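You operate a simulated robot arm through the tools that you are given. There is no shell and no other tool.

You run a simulated robot arm. Do the job below in one go: nothing can be reset, and whatever is moved stays where it is left.

Task
Put two scoops of red beads from the bead tray beside the round box into the box's empty cell.
Fine: turn its lid to that cell and shut again; use the orange-handled scoop and put it back.

It is judged by the outcome, as a careful person would: the job done as asked, and still so three seconds after it is handed in. It fails if anything else is knocked over, pushed out of place, dropped, spilled or broken. A push-on lid holds only when it is set on centred and level and pressed home; a screw cap is set on level and turned clockwise until tight.

Robot
A 7-joint arm with a two-finger parallel gripper, fixed in place. Base frame: the origin is at the foot of the arm, x ahead of it, y to its left, z up; the work surface is at about z = 0.74. Lengths are in m, angles in degrees, forces in N, time in s.
With the tool pointing down near the work surface it reaches from about 0.3 to 0.68 m from the base axis. Its first joint turns from -66.0 to 66.0 degrees. Payload 1.57 kg.
The TCP is the grasp point between the finger pads, 0.03 m short of the fingertips. In the tool frame z runs along the fingers and y along their closing line. The gripper opens to 0.11 m. The fingers are 0.024 m wide and 0.012 m thick; the gripper's body (0.048 by 0.112 m) begins 0.078 m behind the TCP.
Orientation is that of the tool frame in the base frame, as a unit quaternion [x, y, z, w]. With the fingers straight down and closing along the base's y, the tool's x points along the base's -x, its y along +y and its z along -z.

Tools
- The arm moves only by the tool play_rows. Its argument "plan" is a list that holds one entry, the list of rows, each a list of 7 numbers: the shift along the tool's x, y, z in mm, then the turn, a rotation vector about the tool's x, y, z in degrees, then the opening in per cent of the stroke, from 0 (shut) to 100 (fully open). In form: [[[x, y, z, ax, ay, az, hand], ...]]. A call has 1 to 20 rows; each row is the pose to reach, as a shift and turn from the pose commanded when the call began, along the tool's axes at that moment. Rows are played at 5 a second. More than 0.05 m and 8.6 degrees between two rows, or a gripper value outside its range, and nothing of the call is played. A pose out of reach is approached as far as the arm can. The call stops where the force on the tool passes 40 N (or 10 N more than at its start, if that is more) or the arm is blocked; 0.2 s more then pass. The fingers move at their own pace (about 0.108 m/s each) and stop on an object; they squeeze with about 43 N. The grip force told is the motor's: it shows also when the fingers shut on nothing. Time passes only in rows, and 0.2 s behind the last, so rows that repeat a pose let the fingers close. The reply holds the time, the measured pose of the TCP, the force on the tool along the base axes, the opening and the grip force, in the units named above and with some noise, with the torque about the TCP (base axes, N m) and any sound that the robot's microphone picked up.
- Cameras (640 x 400 px; columns grow to the right, rows downward): "scene" is fixed at [0.1592, -0.3861, 1.402]; the picture's right is [0.84, -0.54, 0.00], its down [-0.32, -0.49, -0.81] and it looks along [0.44, 0.68, -0.59] (base axes); focal length 352 px, centre (320, 200). "wrist" rides on the gripper at [0.07, 0.016, -0.141] in the tool frame; the picture's right is [-0.23, 0.97, 0.00], its down [-0.86, -0.20, -0.48] and it looks along [-0.47, -0.11, 0.88] (tool axes); focal length 222 px, centre (320, 200). There is no depth. A picture from a camera that has moved, and an enlarged one, comes with that camera's place and axes in the base frame and with its lens.
- camera(camera): a new picture of that camera. It takes no simulated time.
- close_up(camera, box): a new picture of the part [left, top, right, bottom] of that camera's present view, enlarged. It takes no simulated time.
- sign_off(): hands the job in; it is judged then, once.

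Places have to be worked out from the pictures, the camera data and where the tool is seen. Open the gripper and draw the arm clear of the work before you hand the job in, unless the task says otherwise.

The tools are called after "Call:" by a JSON object that holds its "api" and its "payload". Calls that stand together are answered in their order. play_rows: Moves the arm, as the interface text tells. Its arguments: {"type":"object","properties":{"plan":{"type":"array","items":{"type":"array","items":{"type":"array","items":{"type":"number"}}}}},"required":["plan"]} The other tools are called the same way: camera (camera) takes a picture; close_up (camera, box) takes an enlarged picture of a part of a camera's view; sign_off () hands the job in.

At the start:

```text
time_s: 0.0
tcp_pos: [0.3036, 0.1814, 1.0938]
tool_rot: [0.0, 1.0, 0.0, 0.0]
contact_force: [-0.5, 0.2, 0.3]
torque: [0.01, 0.0, 0.03]
opening: 0.1098
grip_force: 0.0
```

scene: 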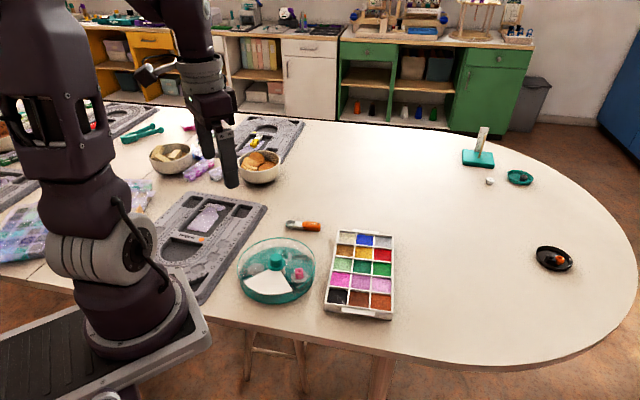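
wrist: 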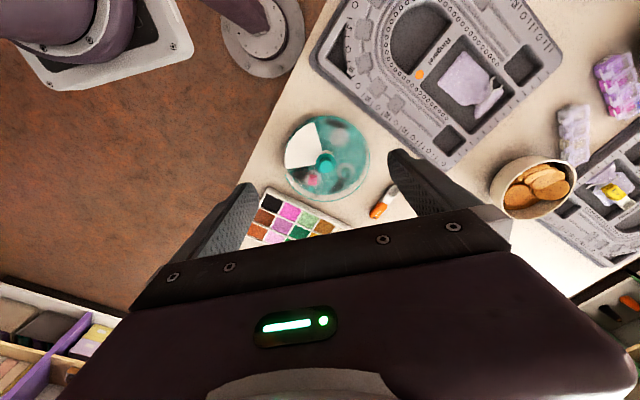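

I start by looking closer at the round box, the bead tray and the scoop.

Call:
{"api": "close_up", "payload": {"camera": "scene", "box": [220, 200, 420, 325]}}

Call:
{"api": "close_up", "payload": {"camera": "scene", "box": [230, 225, 330, 310]}}

Call:
{"api": "close_up", "payload": {"camera": "scene", "box": [320, 220, 410, 325]}}

Call:
{"api": "close_up", "payload": {"camera": "wrist", "box": [220, 90, 440, 250]}}

Call:
{"api": "close_up", "payload": {"camera": "scene", "box": [270, 205, 340, 245]}}

```text
3.20 times, centred on (320, 262) of scene
camera zoom: at [0.1592, -0.3861, 1.402], right [0.84, -0.54, 0.0], down [-0.32, -0.49, -0.81], along [0.44, 0.68, -0.59], focal length 1125 px, centre (320, 0)
```

zoom: 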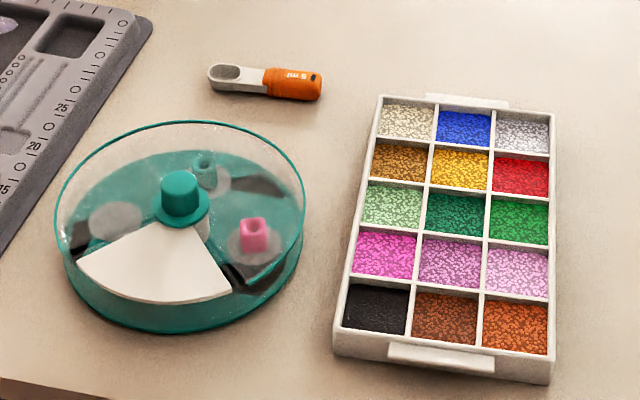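

```text
4.71 times, centred on (280, 268) of scene
camera zoom: at [0.1592, -0.3861, 1.402], right [0.84, -0.54, 0.0], down [-0.32, -0.49, -0.81], along [0.44, 0.68, -0.59], focal length 1654 px, centre (508, -118)
```

zoom: 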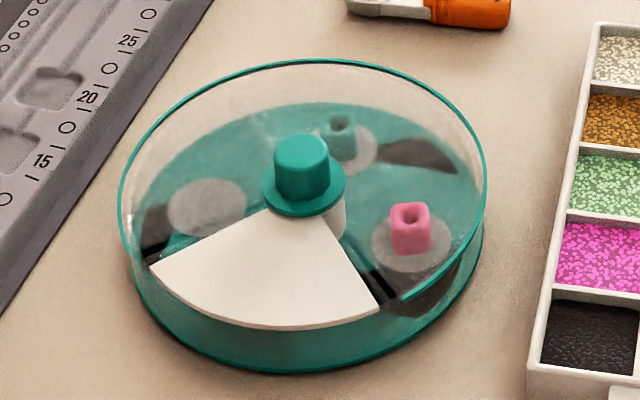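

```text
3.81 times, centred on (365, 272) of scene
camera zoom: at [0.1592, -0.3861, 1.402], right [0.84, -0.54, 0.0], down [-0.32, -0.49, -0.81], along [0.44, 0.68, -0.59], focal length 1339 px, centre (149, -76)
```

zoom: 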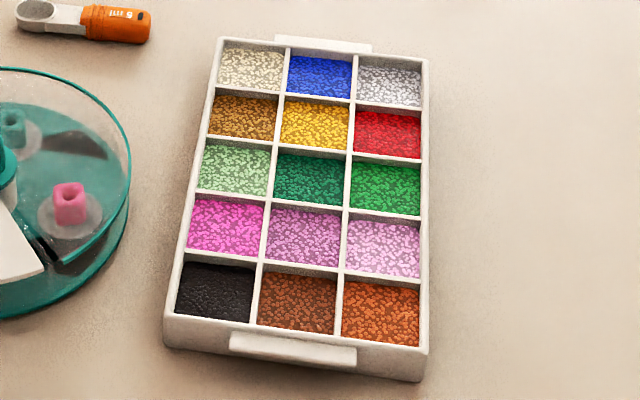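

```text
2.50 times, centred on (330, 170) of wrist
camera zoom: at [0.2337, 0.1974, 1.2334], right [0.23, 0.97, 0.0], down [0.86, -0.2, 0.48], along [0.47, -0.11, -0.88], focal length 555 px, centre (295, 275)
```

zoom: 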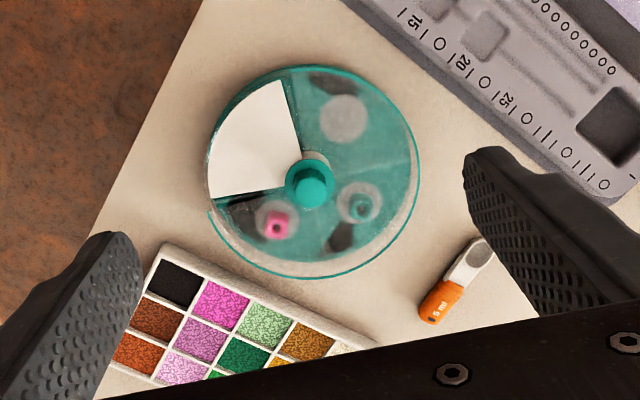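

```text
9.14 times, centred on (305, 225) of scene
camera zoom: at [0.1592, -0.3861, 1.402], right [0.84, -0.54, 0.0], down [-0.32, -0.49, -0.81], along [0.44, 0.68, -0.59], focal length 3213 px, centre (457, -29)
```

zoom: 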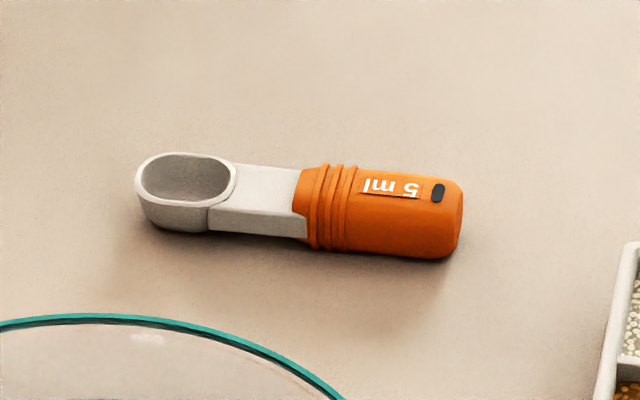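

The box sits around (0.39, 0.165), the scoop lies near (0.55, 0.28), and the red cell is around (0.64, 0.07). I lower the open hand straight down to view the box from closer up.

Call:
{"api": "play_rows", "payload": {"plan": [[[0, 0, 40, 0, 0, 0, 100], [0, 0, 80, 0, 0, 0, 100], [0, 0, 120, 0, 0, 0, 100], [0, 0, 140, 0, 0, 0, 100], [0, 0, 140, 0, 0, 0, 100]]]}}

Call:
{"api": "camera", "payload": {"camera": "wrist"}}

Call:
{"api": "close_up", "payload": {"camera": "wrist", "box": [210, 90, 430, 240]}}

```text
time_s: 1.2
tcp_pos: [0.3043, 0.1805, 0.9524]
tool_rot: [0.0, 1.0, 0.0, 0.0]
contact_force: [-0.4, 0.8, 0.0]
torque: [-0.01, -0.01, 0.0]
opening: 0.1099
grip_force: 0.2
```

```text
taken
camera wrist: at [0.2338, 0.1969, 1.0928], right [0.23, 0.97, 0.0], down [0.85, -0.2, 0.48], along [0.47, -0.11, -0.88], focal length 222 px, centre (320, 200)
```

wrist: 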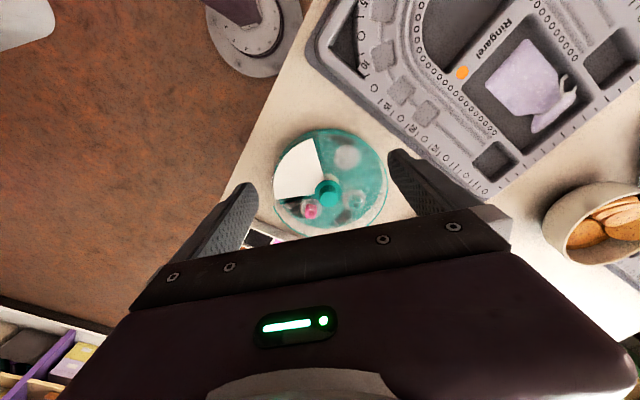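

```text
2.67 times, centred on (320, 165) of wrist
camera zoom: at [0.2338, 0.1969, 1.0928], right [0.23, 0.97, 0.0], down [0.85, -0.2, 0.48], along [0.47, -0.11, -0.88], focal length 592 px, centre (320, 293)
```

zoom: 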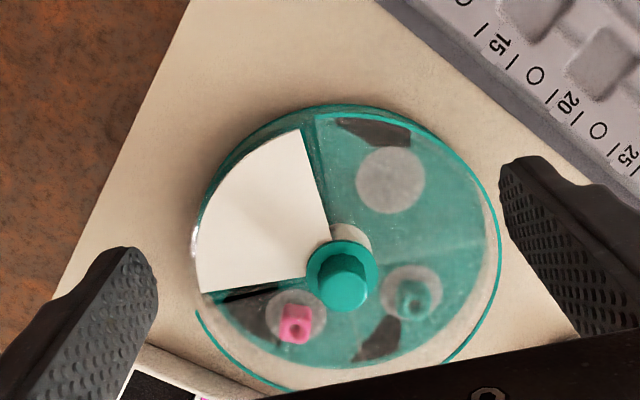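

The lid looks like a clear disc with a knob and a wedge opening, currently over a white blank sector. I zoom in to locate the knob and check the cells.

Call:
{"api": "close_up", "payload": {"camera": "wrist", "box": [270, 120, 400, 240]}}

Call:
{"api": "close_up", "payload": {"camera": "scene", "box": [255, 230, 305, 280]}}

Call:
{"api": "close_up", "payload": {"camera": "wrist", "box": [310, 170, 350, 215]}}

```text
3.33 times, centred on (335, 180) of wrist
camera zoom: at [0.2338, 0.1969, 1.0928], right [0.23, 0.97, 0.0], down [0.85, -0.2, 0.48], along [0.47, -0.11, -0.88], focal length 740 px, centre (270, 267)
```

zoom: 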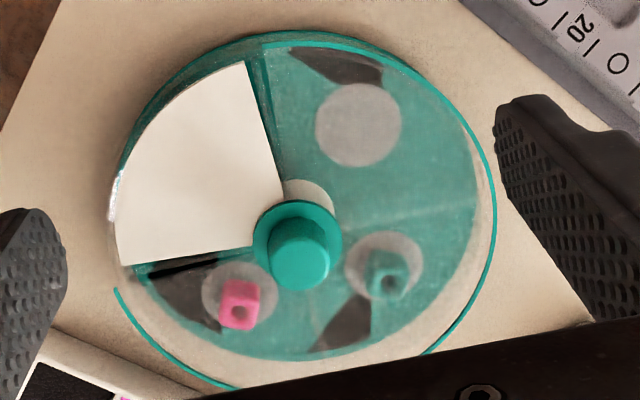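

```text
8.00 times, centred on (280, 255) of scene
camera zoom: at [0.1592, -0.3861, 1.402], right [0.84, -0.54, 0.0], down [-0.32, -0.49, -0.81], along [0.44, 0.68, -0.59], focal length 2812 px, centre (640, -240)
```

zoom: 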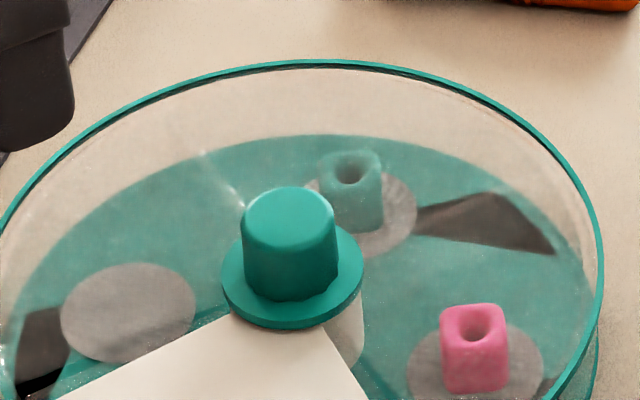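

```text
8.89 times, centred on (330, 192) of wrist
camera zoom: at [0.2338, 0.1969, 1.0928], right [0.23, 0.97, 0.0], down [0.85, -0.2, 0.48], along [0.47, -0.11, -0.88], focal length 1974 px, centre (231, 267)
```

zoom: 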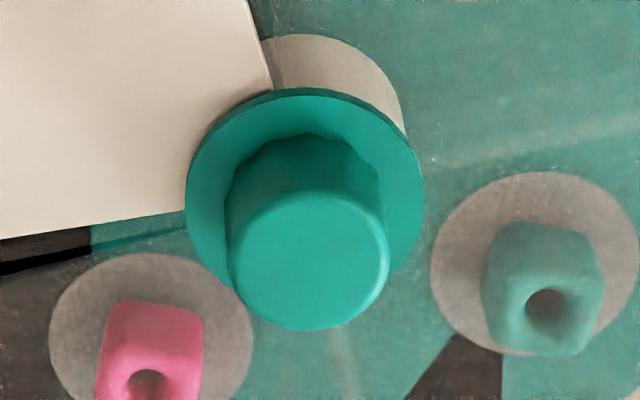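

The cells are four quadrants centred near (0.391, 0.173). The empty one is at azimuth about 135°, and the opening is now over the white sector at about -135°. I move above the knob with the hand pre-turned by -45° and check the centring.

Call:
{"api": "play_rows", "payload": {"plan": [[[-15, -1, 15, 0, 0, -7.5, 80], [-30, -2, 30, 0, 0, -15, 60], [-45, -4, 45, 0, 0, -22.5, 50], [-60, -5, 60, 0, 0, -30, 50], [-75, -6, 75, 0, 0, -37.5, 50], [-88, -7, 90, 0, 0, -45, 50], [-88, -7, 90, 0, 0, -45, 50]]]}}

Call:
{"api": "camera", "payload": {"camera": "wrist"}}

Call:
{"api": "close_up", "payload": {"camera": "wrist", "box": [260, 130, 380, 210]}}

Call:
{"api": "close_up", "payload": {"camera": "scene", "box": [220, 190, 340, 310]}}

```text
time_s: 2.8
tcp_pos: [0.3928, 0.1738, 0.8615]
tool_rot: [-0.383, 0.924, 0.0, 0.0]
contact_force: [-0.2, 0.3, -0.3]
torque: [0.01, 0.02, 0.01]
opening: 0.0548
grip_force: 0.0
```

```text
taken
camera wrist: at [0.3312, 0.1355, 1.0029], right [-0.53, 0.85, 0.0], down [0.74, 0.46, 0.48], along [0.41, 0.25, -0.88], focal length 222 px, centre (320, 200)
```

wrist: 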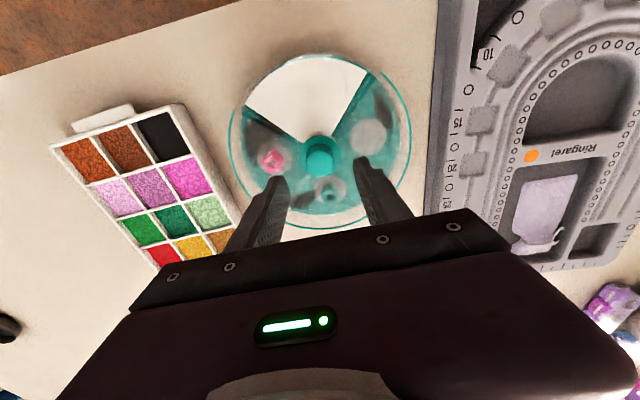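

```text
5.00 times, centred on (320, 170) of wrist
camera zoom: at [0.3312, 0.1355, 1.0029], right [-0.53, 0.85, 0.0], down [0.74, 0.46, 0.48], along [0.41, 0.25, -0.88], focal length 1111 px, centre (320, 350)
```

zoom: 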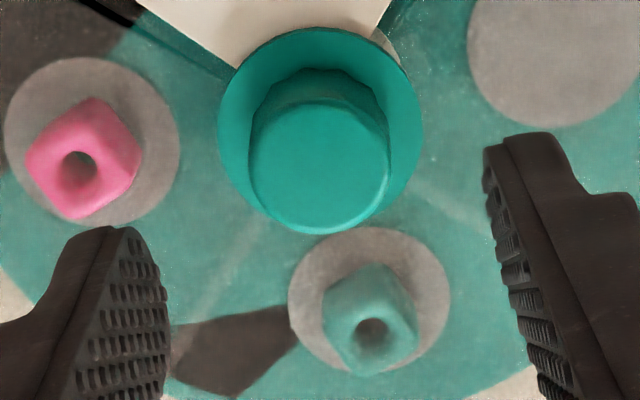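

```text
3.33 times, centred on (280, 250) of scene
camera zoom: at [0.1592, -0.3861, 1.402], right [0.84, -0.54, 0.0], down [-0.32, -0.49, -0.81], along [0.44, 0.68, -0.59], focal length 1172 px, centre (453, 33)
```

zoom: 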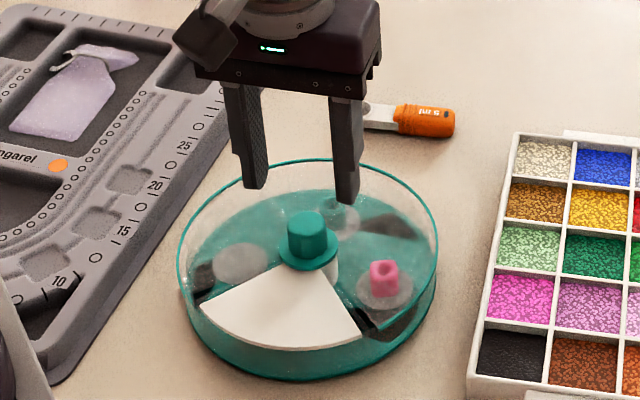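

The knob centre computes to (0.391, 0.172) with its top at about 0.803, so I shift 2 mm, lower to TCP z ≈ 0.818 and close on the knob.

Call:
{"api": "play_rows", "payload": {"plan": [[[2, 0, 15, 0, 0, 0, 50], [2, 0, 30, 0, 0, 0, 50], [2, 0, 40, 0, 0, 0, 50], [2, 0, 44, 0, 0, 0, 50], [2, 0, 44, 0, 0, 0, 50]]]}}

Call:
{"api": "close_up", "payload": {"camera": "wrist", "box": [260, 130, 380, 210]}}

Call:
{"api": "close_up", "payload": {"camera": "scene", "box": [220, 190, 340, 310]}}

```text
time_s: 4.0
tcp_pos: [0.3905, 0.1723, 0.819]
tool_rot: [-0.382, 0.924, 0.001, 0.0]
contact_force: [-0.3, -0.2, -0.5]
torque: [0.01, -0.02, -0.01]
opening: 0.0551
grip_force: 0.0
```

```text
5.00 times, centred on (320, 170) of wrist
camera zoom: at [0.3291, 0.135, 0.9592], right [-0.53, 0.85, 0.0], down [0.75, 0.46, 0.48], along [0.41, 0.25, -0.88], focal length 1111 px, centre (320, 350)
```

zoom: 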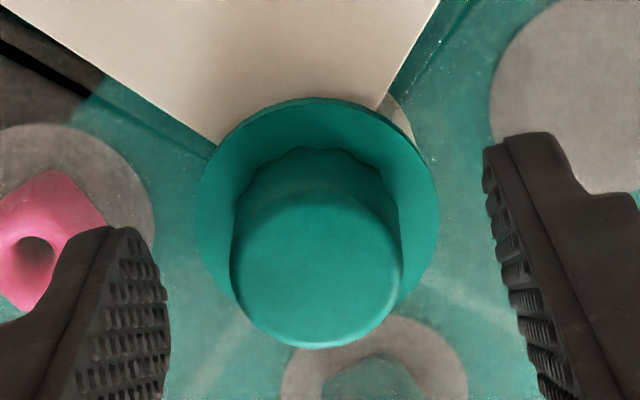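

```text
3.33 times, centred on (280, 250) of scene
camera zoom: at [0.1592, -0.3861, 1.402], right [0.84, -0.54, 0.0], down [-0.32, -0.49, -0.81], along [0.44, 0.68, -0.59], focal length 1172 px, centre (453, 33)
```

zoom: 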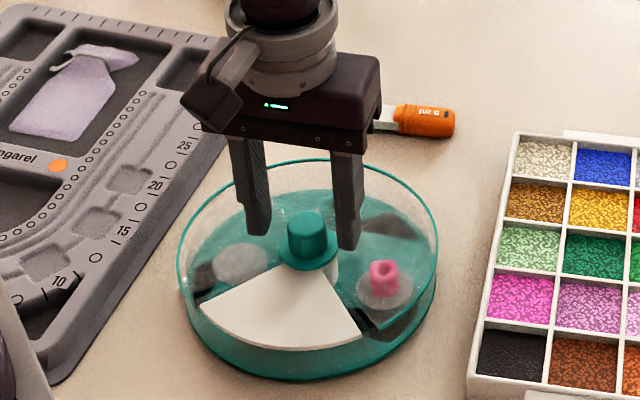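

The fingers straddle the knob and are centred on it. The flange looks to be at about 0.775, so I go 4 mm lower and close.

Call:
{"api": "play_rows", "payload": {"plan": [[[0, 0, 4, 0, 0, 0, 50], [0, 0, 4, 0, 0, 0, 20], [0, 0, 4, 0, 0, 0, 5], [0, 0, 4, 0, 0, 0, 5], [0, 0, 4, 0, 0, 0, 5]]]}}

Call:
{"api": "close_up", "payload": {"camera": "wrist", "box": [260, 100, 380, 210]}}

```text
time_s: 5.2
tcp_pos: [0.3901, 0.1721, 0.8147]
tool_rot: [-0.383, 0.924, 0.0, 0.0]
contact_force: [2.7, -2.8, 0.4]
torque: [-0.08, -0.12, -0.02]
opening: 0.0267
grip_force: 37.5
```

```text
3.64 times, centred on (320, 155) of wrist
camera zoom: at [0.329, 0.1349, 0.9554], right [-0.53, 0.85, 0.0], down [0.75, 0.46, 0.48], along [0.41, 0.25, -0.88], focal length 808 px, centre (320, 364)
```

zoom: 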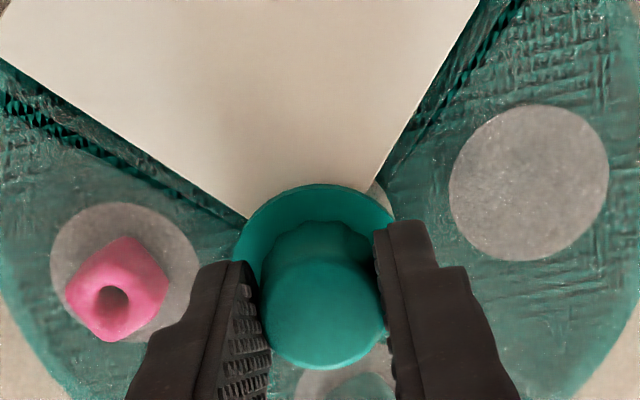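

The grip is on the knob at 26.7 mm with a small lateral load. I turn the first 24° clockwise and look.

Call:
{"api": "play_rows", "payload": {"plan": [[[0, -0.5, 0, 0, 0, 6, 5], [0, -0.7, 0, 0, 0, 12, 5], [0, -0.7, 0, 0, 0, 18, 5], [0, -0.7, 0, 0, 0, 24, 5]]]}}

Call:
{"api": "camera", "payload": {"camera": "wrist"}}

Call:
{"api": "close_up", "payload": {"camera": "scene", "box": [220, 210, 340, 310]}}

```text
time_s: 6.2
tcp_pos: [0.3921, 0.1723, 0.8152]
tool_rot: [-0.181, 0.983, 0.0, 0.0]
contact_force: [-0.7, -0.5, 0.2]
torque: [0.05, -0.04, 0.01]
opening: 0.0266
grip_force: 37.7
```

```text
taken
camera wrist: at [0.3195, 0.1625, 0.9555], right [-0.14, 0.99, 0.0], down [0.87, 0.12, 0.48], along [0.47, 0.06, -0.88], focal length 222 px, centre (320, 200)
```

wrist: 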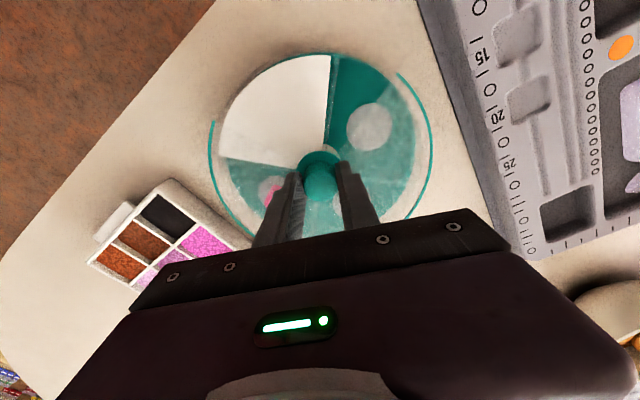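

```text
4.00 times, centred on (280, 260) of scene
camera zoom: at [0.1592, -0.3861, 1.402], right [0.84, -0.54, 0.0], down [-0.32, -0.49, -0.81], along [0.44, 0.68, -0.59], focal length 1406 px, centre (480, -40)
```

zoom: 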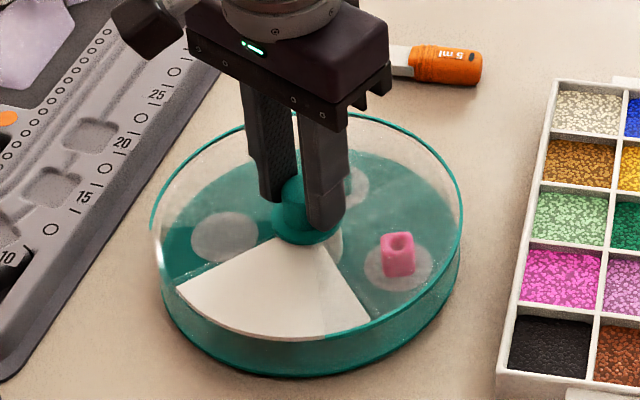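

The white sector is the fixed blank, and the lid's opening is turning clockwise towards the empty cell. I continue through the remaining 66°.

Call:
{"api": "play_rows", "payload": {"plan": [[[0, 0, 0, 0, 0, 6, 5], [0, 0, 0, 0, 0, 12, 5], [0, 0, 0, 0, 0, 18, 5], [0, 0, 0, 0, 0, 24, 5], [0, 0, 0, 0, 0, 30, 5], [0, 0, 0, 0, 0, 36, 5], [0, 0, 0, 0, 0, 42, 5], [0, 0, 0, 0, 0, 48, 5], [0, 0, 0, 0, 0, 54, 5], [0, 0, 0, 0, 0, 60, 5], [0, 0, 0, 0, 0, 66, 5], [0, 0, 0, 0, 0, 66, 5]]]}}

Call:
{"api": "camera", "payload": {"camera": "wrist"}}

Call:
{"api": "close_up", "payload": {"camera": "scene", "box": [220, 210, 340, 310]}}

```text
time_s: 8.8
tcp_pos: [0.3914, 0.1716, 0.816]
tool_rot: [0.383, 0.924, 0.001, 0.0]
contact_force: [-0.6, 0.4, 0.2]
torque: [-0.01, -0.03, 0.01]
opening: 0.0269
grip_force: 37.7
```

```text
taken
camera wrist: at [0.3528, 0.2332, 0.9556], right [0.85, 0.53, 0.0], down [0.46, -0.75, 0.48], along [0.25, -0.41, -0.88], focal length 222 px, centre (320, 200)
```

wrist: 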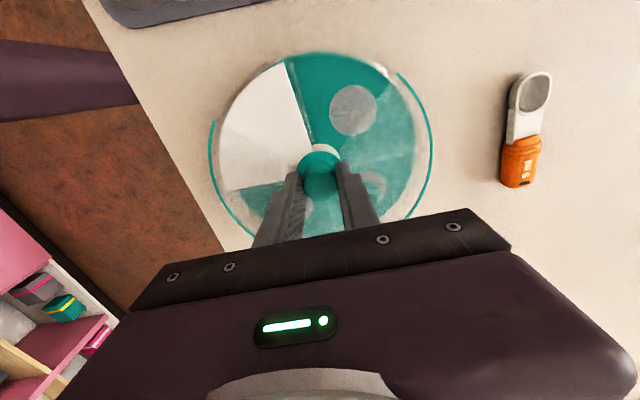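

```text
4.00 times, centred on (280, 260) of scene
camera zoom: at [0.1592, -0.3861, 1.402], right [0.84, -0.54, 0.0], down [-0.32, -0.49, -0.81], along [0.44, 0.68, -0.59], focal length 1406 px, centre (480, -40)
```

zoom: 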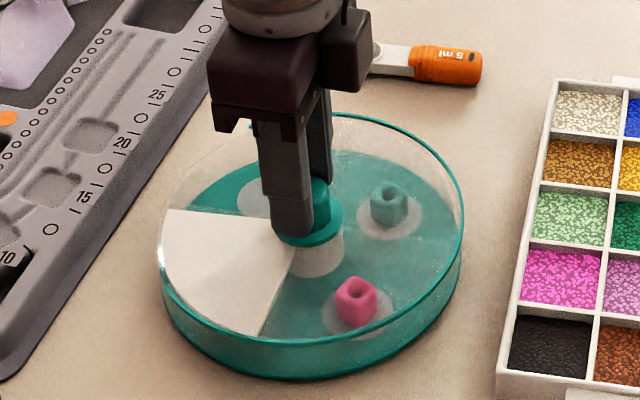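

The lid did not slip in the grip, but the base followed it. The grey disc is now at azimuth about 91°, so the base has turned about 44° and the opening is only half over the empty cell. I press down gently to hold the base on the table with friction and try a small further turn.

Call:
{"api": "play_rows", "payload": {"plan": [[[0, 0, 1, 0, 0, 0, 5], [0, 0, 2, 0, 0, 0, 5], [0, 0, 2, 0, 0, 0, 5]]]}}

Call:
{"api": "close_up", "payload": {"camera": "wrist", "box": [200, 40, 440, 240]}}

```text
time_s: 9.6
tcp_pos: [0.3908, 0.1716, 0.814]
tool_rot: [0.382, 0.924, 0.001, 0.0]
contact_force: [-4.9, -1.6, 34.2]
torque: [-0.04, 0.14, 0.02]
opening: 0.0271
grip_force: 37.5
```

```text
2.00 times, centred on (320, 140) of wrist
camera zoom: at [0.3527, 0.2329, 0.9543], right [0.85, 0.53, 0.0], down [0.46, -0.75, 0.48], along [0.25, -0.41, -0.88], focal length 444 px, centre (320, 320)
```

zoom: 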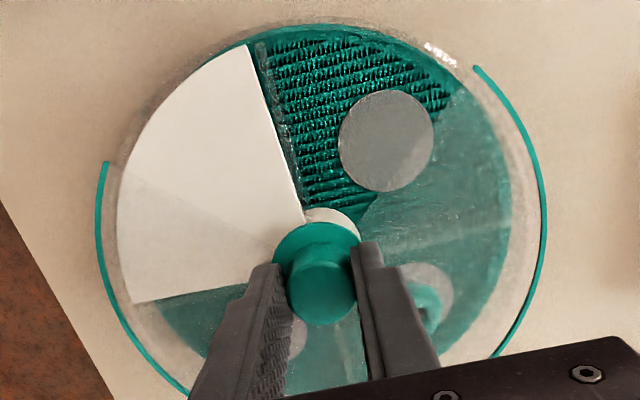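

That took 34 N for 2 mm, which is stiff. I back off to about 18 N and turn 12°, then check whether the base stays put.

Call:
{"api": "play_rows", "payload": {"plan": [[[0, 0, -0.9, 0, 0, 0, 5], [0, 0, -0.9, 0, 0, 3, 5], [0, 0, -0.9, 0, 0, 6, 5], [0, 0, -0.9, 0, 0, 9, 5], [0, 0, -0.9, 0, 0, 12, 5]]]}}

Call:
{"api": "close_up", "payload": {"camera": "wrist", "box": [200, 40, 440, 240]}}

```text
time_s: 10.8
tcp_pos: [0.3907, 0.171, 0.8139]
tool_rot: [0.477, 0.879, 0.0, 0.0]
contact_force: [0.6, 3.6, 0.6]
torque: [0.21, 0.06, 0.02]
opening: 0.0268
grip_force: 37.3
```

```text
2.00 times, centred on (320, 140) of wrist
camera zoom: at [0.3666, 0.2397, 0.9542], right [0.94, 0.34, 0.0], down [0.3, -0.83, 0.48], along [0.16, -0.45, -0.88], focal length 444 px, centre (320, 320)
```

zoom: 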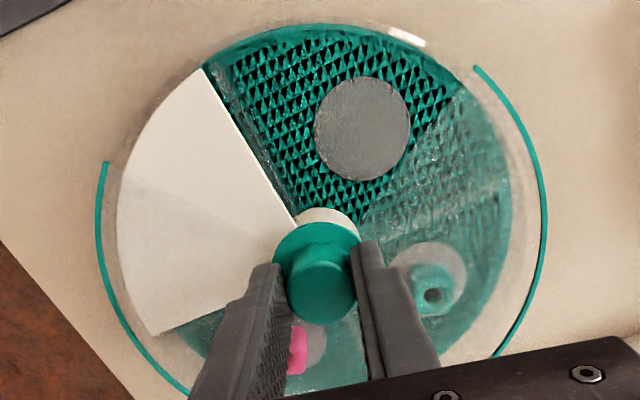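

The disc stayed at (0.389, 0.228), so the base held while the lid moved about 12°. I continue with light pressing for another 18°.

Call:
{"api": "play_rows", "payload": {"plan": [[[0, 0, 0.7, 0, 0, 0, 5], [0, 0, 0.7, 0, 0, 3, 5], [0, 0, 0.7, 0, 0, 6, 5], [0, 0, 0.7, 0, 0, 9, 5], [0, 0, 0.7, 0, 0, 12, 5], [0, 0, 0.7, 0, 0, 15, 5], [0, 0, 0.7, 0, 0, 18, 5]]]}}

Call:
{"api": "close_up", "payload": {"camera": "wrist", "box": [200, 40, 440, 240]}}

```text
time_s: 12.4
tcp_pos: [0.3924, 0.1722, 0.8127]
tool_rot: [0.608, 0.794, 0.001, 0.001]
contact_force: [8.8, 8.2, 29.3]
torque: [0.22, -0.35, 0.06]
opening: 0.0267
grip_force: 37.8
```

```text
2.00 times, centred on (320, 140) of wrist
camera zoom: at [0.3888, 0.2439, 0.9537], right [1.0, 0.03, 0.0], down [0.03, -0.88, 0.48], along [0.02, -0.48, -0.88], focal length 444 px, centre (320, 320)
```

zoom: 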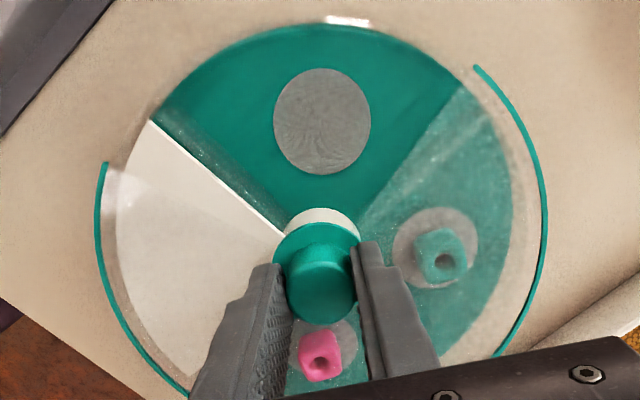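

The empty cell is almost fully open now and the base still hasn't moved. About 11° more will centre the opening over it, with slightly less downward force.

Call:
{"api": "play_rows", "payload": {"plan": [[[0, 0, -0.5, 0, 0, 0, 5], [0, 0, -0.5, 0, 0, 3, 5], [0, 0, -0.5, 0, 0, 6, 5], [0, 0, -0.5, 0, 0, 9, 5], [0, 0, -0.5, 0, 0, 11, 5]]]}}

Call:
{"api": "close_up", "payload": {"camera": "wrist", "box": [200, 40, 440, 240]}}

```text
time_s: 13.6
tcp_pos: [0.3913, 0.1705, 0.8126]
tool_rot: [0.682, 0.731, -0.002, -0.001]
contact_force: [1.2, -0.4, -0.5]
torque: [0.02, -0.01, -0.04]
opening: 0.0269
grip_force: 37.8
```

```text
2.00 times, centred on (320, 140) of wrist
camera zoom: at [0.4016, 0.2427, 0.9536], right [0.99, -0.16, 0.0], down [-0.14, -0.87, 0.48], along [-0.08, -0.47, -0.88], focal length 444 px, centre (320, 320)
```

zoom: 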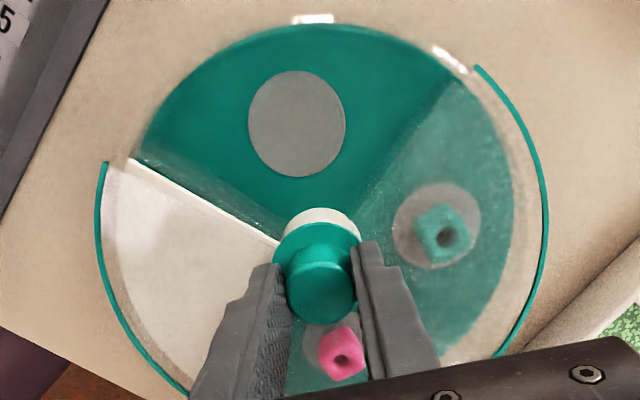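

The opening's edge lines up with the white sector, so the cell at azimuth about 91° is fully open. I release the knob and rise.

Call:
{"api": "play_rows", "payload": {"plan": [[[0, 0, 0, 0, 0, 0, 30], [0, 0, 0, 0, 0, 0, 60], [0, 0, -20, 0, 0, 0, 60], [0, 0, -60, 0, 0, 0, 60], [0, 0, -100, 0, 0, 0, 60], [0, 0, -130, 0, 0, 0, 60]]]}}

Call:
{"api": "camera", "payload": {"camera": "wrist"}}

Call:
{"api": "close_up", "payload": {"camera": "scene", "box": [220, 210, 340, 310]}}

```text
time_s: 15.0
tcp_pos: [0.3913, 0.1731, 0.944]
tool_rot: [0.682, 0.731, 0.0, 0.0]
contact_force: [0.2, 0.2, 0.3]
torque: [0.05, 0.04, -0.01]
opening: 0.066
grip_force: 0.0
```

```text
taken
camera wrist: at [0.4024, 0.2435, 1.0851], right [0.99, -0.16, 0.0], down [-0.14, -0.87, 0.48], along [-0.08, -0.47, -0.88], focal length 222 px, centre (320, 200)
```

wrist: 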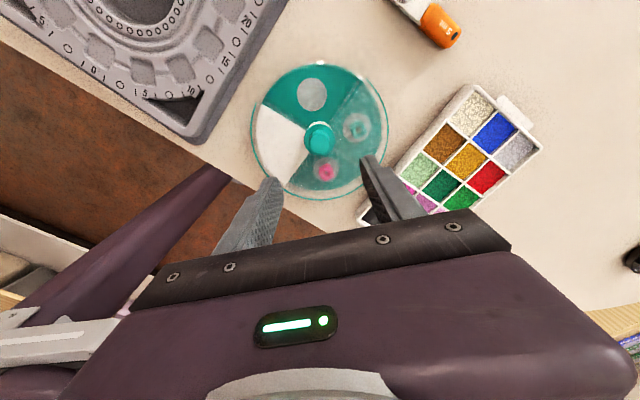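

```text
4.00 times, centred on (280, 260) of scene
camera zoom: at [0.1592, -0.3861, 1.402], right [0.84, -0.54, 0.0], down [-0.32, -0.49, -0.81], along [0.44, 0.68, -0.59], focal length 1406 px, centre (480, -40)
```

zoom: 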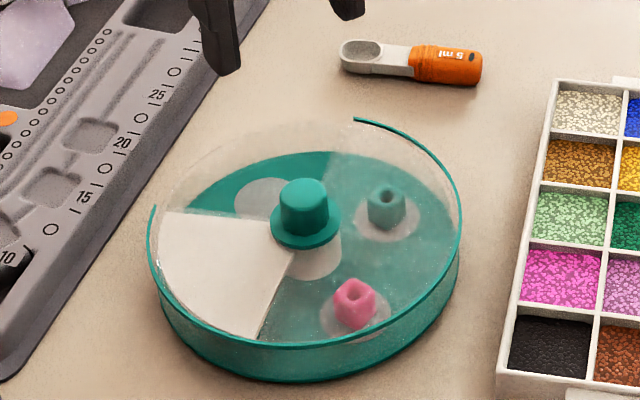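

The open cell is clearly visible. I move the hand towards the scoop and tray at height to measure both from above.

Call:
{"api": "play_rows", "payload": {"plan": [[[0, 40, 0, 0, 0, 0, 60], [0, 80, 0, 0, 0, 0, 60], [0, 120, 0, 0, 0, 0, 60], [0, 160, 0, 0, 0, 0, 60], [0, 160, 0, 0, 0, 0, 60]]]}}

Call:
{"api": "camera", "payload": {"camera": "wrist"}}

Call:
{"api": "close_up", "payload": {"camera": "wrist", "box": [260, 30, 400, 120]}}

Call:
{"api": "close_up", "payload": {"camera": "wrist", "box": [220, 90, 420, 230]}}

```text
time_s: 16.2
tcp_pos: [0.5506, 0.1825, 0.9445]
tool_rot: [0.682, 0.731, 0.0, 0.0]
contact_force: [-0.3, 0.7, -0.5]
torque: [-0.02, -0.03, 0.0]
opening: 0.066
grip_force: 0.1
```

```text
taken
camera wrist: at [0.5624, 0.2538, 1.0847], right [0.99, -0.16, 0.0], down [-0.14, -0.87, 0.48], along [-0.08, -0.47, -0.88], focal length 222 px, centre (320, 200)
```

wrist: 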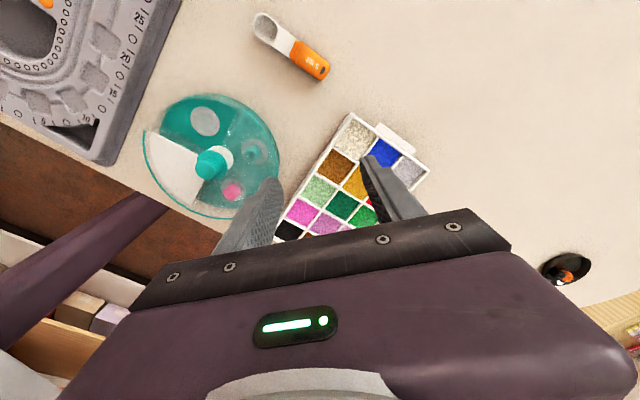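

```text
4.44 times, centred on (330, 75) of wrist
camera zoom: at [0.5624, 0.2538, 1.0847], right [0.99, -0.16, 0.0], down [-0.14, -0.87, 0.48], along [-0.08, -0.47, -0.88], focal length 987 px, centre (276, 756)
```

zoom: 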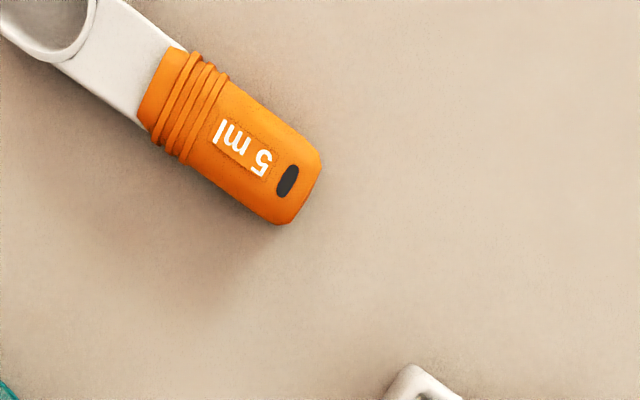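

```text
2.86 times, centred on (320, 160) of wrist
camera zoom: at [0.5624, 0.2538, 1.0847], right [0.99, -0.16, 0.0], down [-0.14, -0.87, 0.48], along [-0.08, -0.47, -0.88], focal length 635 px, centre (320, 314)
```

zoom: 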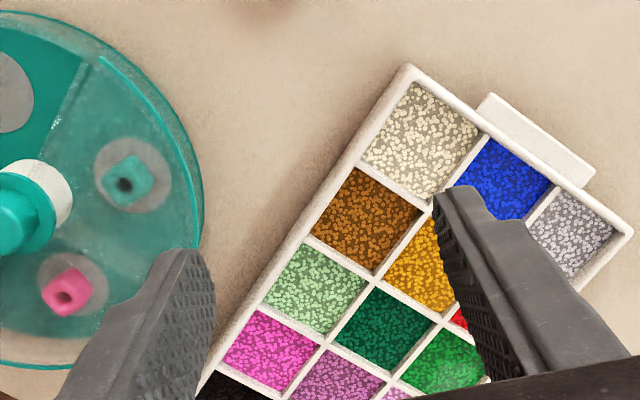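

The scoop handle runs from its end at (0.570, 0.259) to the collar at (0.536, 0.290), with the bowl pointing to azimuth about 137°. The red cell is at about (0.642, 0.068). Before picking anything up, I test in free air whether the hand can reach the yaw needed for scooping.

Call:
{"api": "play_rows", "payload": {"plan": [[[0, 0, 0, 0, 0, 8, 60], [0, 0, 0, 0, 0, 16, 60], [0, 0, 0, 0, 0, 24, 60], [0, 0, 0, 0, 0, 32, 60], [0, 0, 0, 0, 0, 40, 60], [0, 0, 0, 0, 0, 47, 60], [0, 0, 0, 0, 0, 47, 60]]]}}

Call:
{"api": "camera", "payload": {"camera": "wrist"}}

```text
time_s: 17.8
tcp_pos: [0.5506, 0.1837, 0.9436]
tool_rot: [0.918, 0.397, 0.0, 0.0]
contact_force: [0.6, 0.2, 0.1]
torque: [0.02, -0.02, -0.03]
opening: 0.066
grip_force: 0.1
```

```text
taken
camera wrist: at [0.6096, 0.2232, 1.0841], right [0.56, -0.83, 0.0], down [-0.73, -0.49, 0.48], along [-0.4, -0.27, -0.88], focal length 222 px, centre (320, 200)
```

wrist: 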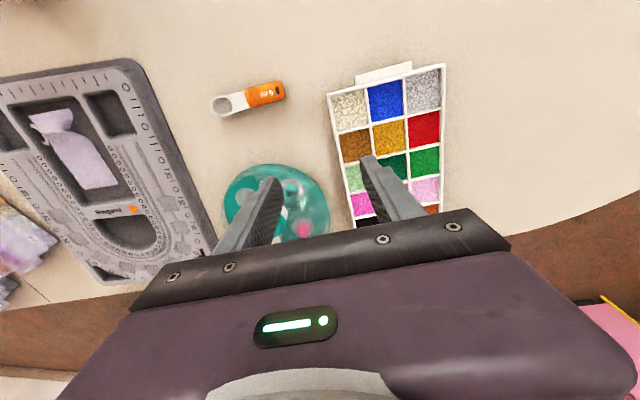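

Yaw 133° is reachable, and this view shows the whole tray and scoop. I zoom in on both for exact positions.

Call:
{"api": "close_up", "payload": {"camera": "wrist", "box": [320, 55, 460, 155]}}

Call:
{"api": "close_up", "payload": {"camera": "wrist", "box": [200, 70, 300, 130]}}

Call:
{"api": "close_up", "payload": {"camera": "wrist", "box": [390, 95, 450, 155]}}

```text
4.00 times, centred on (390, 105) of wrist
camera zoom: at [0.6096, 0.2232, 1.0841], right [0.56, -0.83, 0.0], down [-0.73, -0.49, 0.48], along [-0.4, -0.27, -0.88], focal length 888 px, centre (40, 580)
```

zoom: 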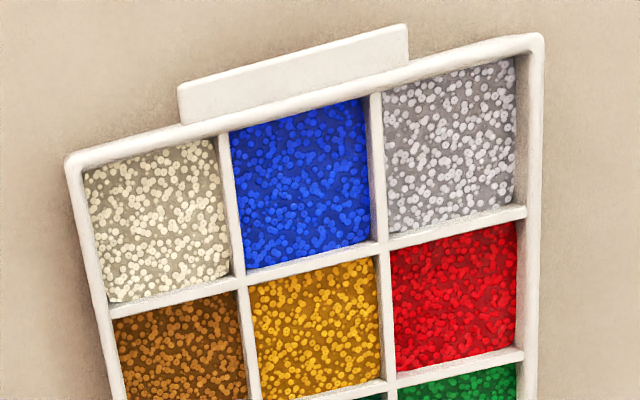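

```text
6.40 times, centred on (250, 100) of wrist
camera zoom: at [0.6096, 0.2232, 1.0841], right [0.56, -0.83, 0.0], down [-0.73, -0.49, 0.48], along [-0.4, -0.27, -0.88], focal length 1422 px, centre (768, 840)
```

zoom: 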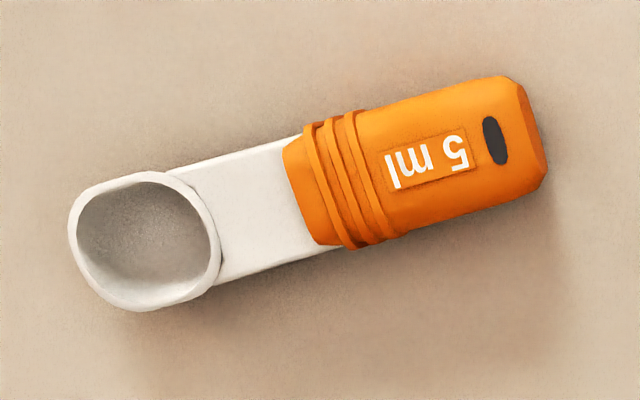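

```text
6.67 times, centred on (420, 125) of wrist
camera zoom: at [0.6096, 0.2232, 1.0841], right [0.56, -0.83, 0.0], down [-0.73, -0.49, 0.48], along [-0.4, -0.27, -0.88], focal length 1481 px, centre (-347, 700)
```

zoom: 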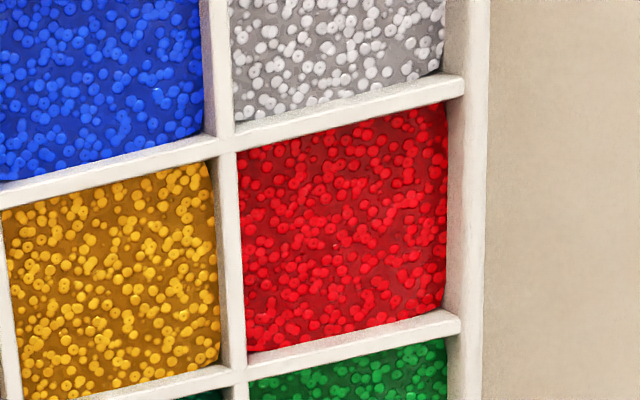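

The tray cell is about 42 mm square, centred near (0.639, 0.067), and the scoop's axis runs at azimuth 137°. I swing back to yaw 43° above the handle grip point at about (0.561, 0.267).

Call:
{"api": "play_rows", "payload": {"plan": [[[6, -4, 0, 0, 0, -8.2, 60], [12, -9, 0, 0, 0, -16.4, 60], [18, -13, 0, 0, 0, -24.6, 60], [25, -18, 0, 0, 0, -32.8, 60], [31, -22, 0, 0, 0, -41, 60], [37, -27, 0, 0, 0, -49.2, 60], [43, -31, 0, 0, 0, -57.4, 60], [49, -36, 0, 0, 0, -65.6, 60], [55, -40, 0, 0, 0, -73.8, 60], [62, -45, 0, 0, 0, -82, 60], [68, -49, 0, 0, 0, -90, 60], [68, -49, 0, 0, 0, -90, 60]]]}}

Call:
{"api": "close_up", "payload": {"camera": "wrist", "box": [240, 90, 400, 210]}}

```text
time_s: 20.4
tcp_pos: [0.5611, 0.2666, 0.9432]
tool_rot: [0.366, 0.93, 0.0, 0.001]
contact_force: [0.8, -0.6, -0.3]
torque: [-0.01, 0.01, 0.02]
opening: 0.0658
grip_force: 0.0
```

```text
3.33 times, centred on (320, 150) of wrist
camera zoom: at [0.5207, 0.3261, 1.0842], right [0.83, 0.56, 0.0], down [0.49, -0.73, 0.48], along [0.27, -0.4, -0.88], focal length 740 px, centre (320, 367)
```

zoom: 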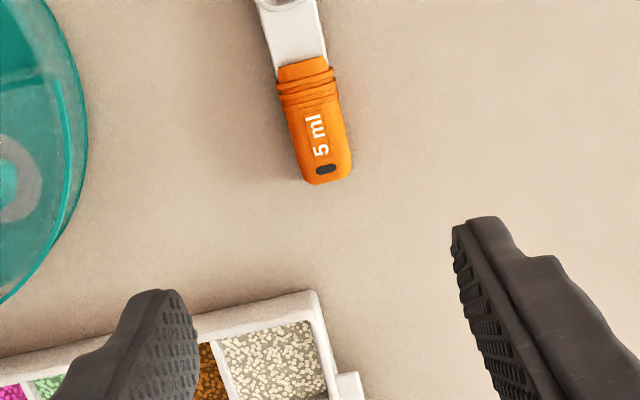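

The gripper is lined up with the handle axis to within about 1 mm. I tilt the hand 20° away from the bowl while descending to 0.82 and check again.

Call:
{"api": "play_rows", "payload": {"plan": [[[-1, 0, 40, 0, 7, 0, 60], [-1, 0, 80, 0, 14, 0, 60], [-1, 0, 110, 0, 20, 0, 60], [-1, 0, 125, 0, 20, 0, 60], [-1, 0, 125, 0, 20, 0, 60]]]}}

Call:
{"api": "close_up", "payload": {"camera": "wrist", "box": [240, 90, 400, 210]}}

Call:
{"api": "close_up", "payload": {"camera": "scene", "box": [260, 180, 360, 250]}}

```text
time_s: 21.6
tcp_pos: [0.5633, 0.2657, 0.8178]
tool_rot: [0.361, 0.916, 0.064, -0.162]
contact_force: [-0.5, 0.2, 0.5]
torque: [0.03, 0.02, -0.02]
opening: 0.0661
grip_force: 0.1
```

```text
3.33 times, centred on (320, 150) of wrist
camera zoom: at [0.5603, 0.2891, 0.9742], right [0.82, 0.57, -0.08], down [0.57, -0.81, 0.16], along [0.03, -0.17, -0.98], focal length 740 px, centre (320, 367)
```

zoom: 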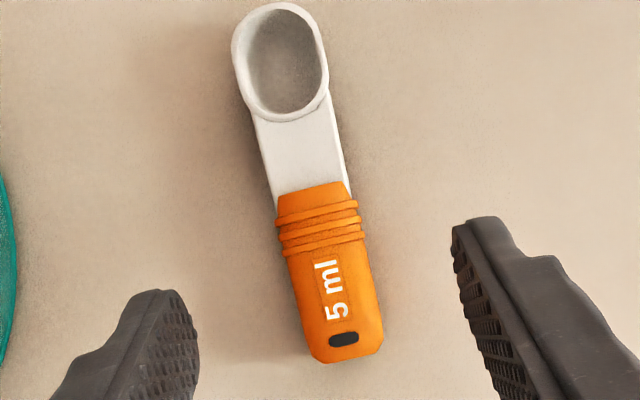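

```text
5.71 times, centred on (310, 215) of scene
camera zoom: at [0.1592, -0.3861, 1.402], right [0.84, -0.54, 0.0], down [-0.32, -0.49, -0.81], along [0.44, 0.68, -0.59], focal length 2008 px, centre (377, 114)
```

zoom: 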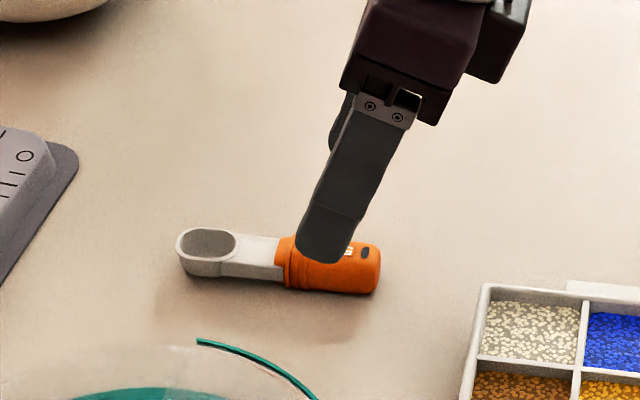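

The geometry agrees: the grip point is about (0.556, 0.273). I descend diagonally to TCP z ≈ 0.775 with fingers still open.

Call:
{"api": "play_rows", "payload": {"plan": [[[-4.4, 0.2, 13.6, 0, 0, 0, 60], [-8.8, 0.4, 27.2, 0, 0, 0, 60], [-11.5, 0.6, 36, 0, 0, 0, 60], [-13.1, 0.6, 40.7, 0, 0, 0, 60], [-13.1, 0.6, 40.7, 0, 0, 0, 60]]]}}

Call:
{"api": "close_up", "payload": {"camera": "wrist", "box": [240, 90, 400, 210]}}

Call:
{"api": "close_up", "payload": {"camera": "scene", "box": [260, 180, 360, 250]}}

```text
time_s: 22.8
tcp_pos: [0.562, 0.2674, 0.7761]
tool_rot: [0.361, 0.916, 0.065, -0.161]
contact_force: [-0.3, 0.2, 0.8]
torque: [0.01, -0.04, 0.0]
opening: 0.0661
grip_force: 0.0
```

```text
3.33 times, centred on (320, 150) of wrist
camera zoom: at [0.5592, 0.2913, 0.9321], right [0.82, 0.57, -0.08], down [0.57, -0.81, 0.16], along [0.03, -0.17, -0.98], focal length 740 px, centre (320, 367)
```

zoom: 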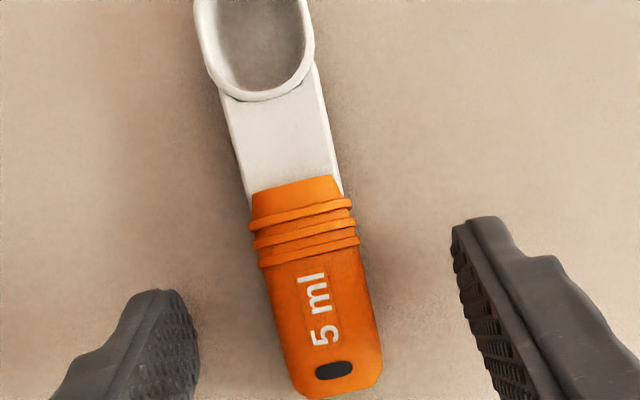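

```text
5.71 times, centred on (310, 215) of scene
camera zoom: at [0.1592, -0.3861, 1.402], right [0.84, -0.54, 0.0], down [-0.32, -0.49, -0.81], along [0.44, 0.68, -0.59], focal length 2008 px, centre (377, 114)
```

zoom: 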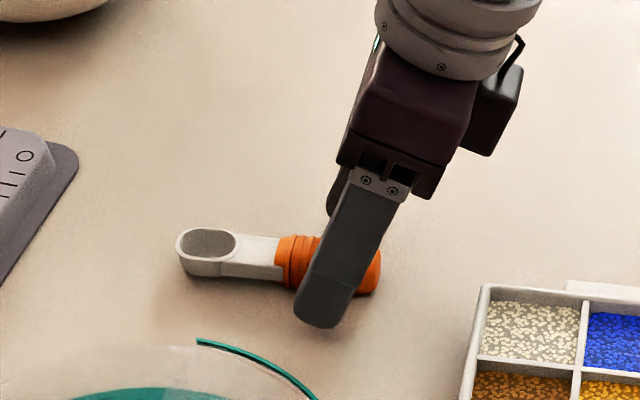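

The fingers straddle the orange handle just above the table. I close on it.

Call:
{"api": "play_rows", "payload": {"plan": [[[0, 0, 0, 0, 0, 0, 40], [0, 0, 0, 0, 0, 0, 20], [0, 0, 0, 0, 0, 0, 5], [0, 0, 0, 0, 0, 0, 5], [0, 0, 0, 0, 0, 0, 5]]]}}

Call:
{"api": "close_up", "payload": {"camera": "wrist", "box": [240, 90, 400, 210]}}

Call:
{"api": "close_up", "payload": {"camera": "scene", "box": [260, 180, 360, 250]}}

```text
time_s: 24.0
tcp_pos: [0.561, 0.2682, 0.7754]
tool_rot: [0.36, 0.917, 0.063, -0.162]
contact_force: [0.6, 0.3, -0.1]
torque: [0.02, -0.03, 0.02]
opening: 0.0217
grip_force: 34.5
```

```text
3.33 times, centred on (320, 150) of wrist
camera zoom: at [0.5592, 0.2913, 0.9321], right [0.82, 0.57, -0.08], down [0.57, -0.81, 0.16], along [0.03, -0.17, -0.98], focal length 740 px, centre (320, 367)
```

zoom: 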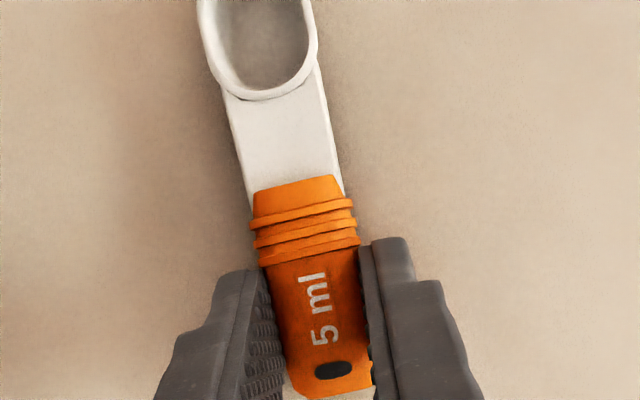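

```text
5.71 times, centred on (310, 215) of scene
camera zoom: at [0.1592, -0.3861, 1.402], right [0.84, -0.54, 0.0], down [-0.32, -0.49, -0.81], along [0.44, 0.68, -0.59], focal length 2008 px, centre (377, 114)
```

zoom: 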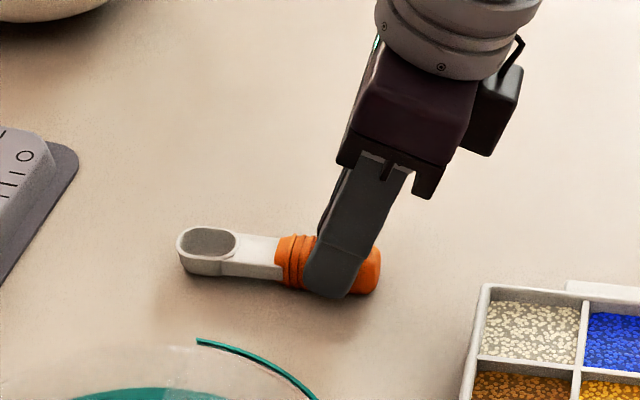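

The scoop is held at 21.7 mm and did not shift. I lift it straight up, staying level.

Call:
{"api": "play_rows", "payload": {"plan": [[[3.4, 0, -9.4, 0, 0, 0, 5], [10.3, 0, -28.2, 0, 0, 0, 5], [20.5, 0, -56.4, 0, 0, 0, 5], [30.8, 0, -84.6, 0, 0, 0, 5], [41, 0, -112.8, 0, 0, 0, 5], [41, 0, -112.8, 0, 0, 0, 5]]]}}

Call:
{"api": "camera", "payload": {"camera": "wrist"}}

Call:
{"api": "camera", "payload": {"camera": "scene"}}

Call:
{"api": "close_up", "payload": {"camera": "scene", "box": [250, 140, 370, 220]}}

```text
time_s: 25.4
tcp_pos: [0.5622, 0.2668, 0.8966]
tool_rot: [0.361, 0.916, 0.064, -0.161]
contact_force: [0.2, -0.3, 0.2]
torque: [-0.04, 0.0, -0.03]
opening: 0.0216
grip_force: 34.4
```

```text
taken
camera wrist: at [0.5593, 0.2905, 1.052], right [0.82, 0.57, -0.08], down [0.57, -0.81, 0.16], along [0.03, -0.17, -0.98], focal length 222 px, centre (320, 200)
```

wrist: 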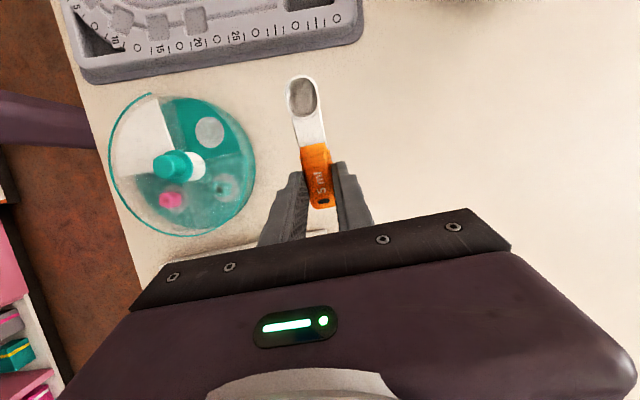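

```text
taken
```

scene: 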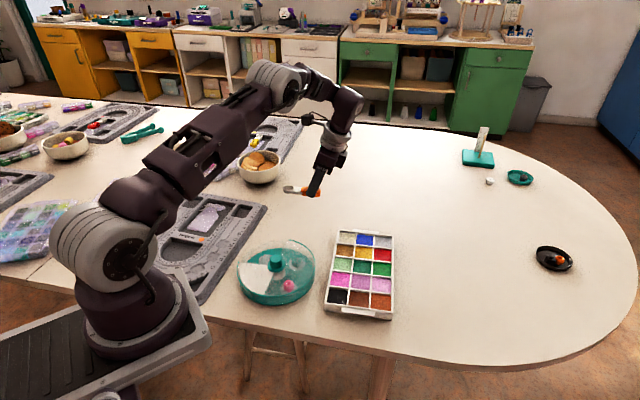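

```text
5.00 times, centred on (310, 180) of scene
camera zoom: at [0.1592, -0.3861, 1.402], right [0.84, -0.54, 0.0], down [-0.32, -0.49, -0.81], along [0.44, 0.68, -0.59], focal length 1757 px, centre (370, 300)
```

zoom: 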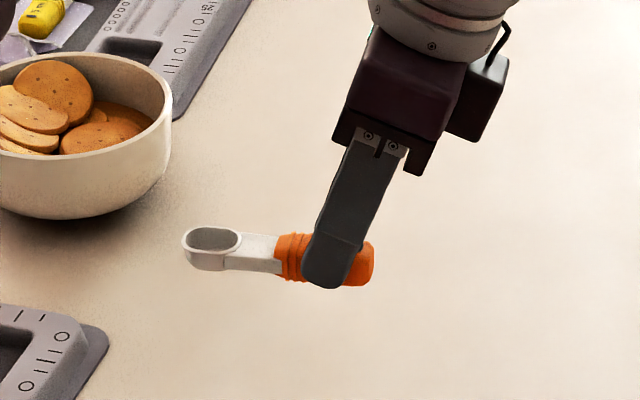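

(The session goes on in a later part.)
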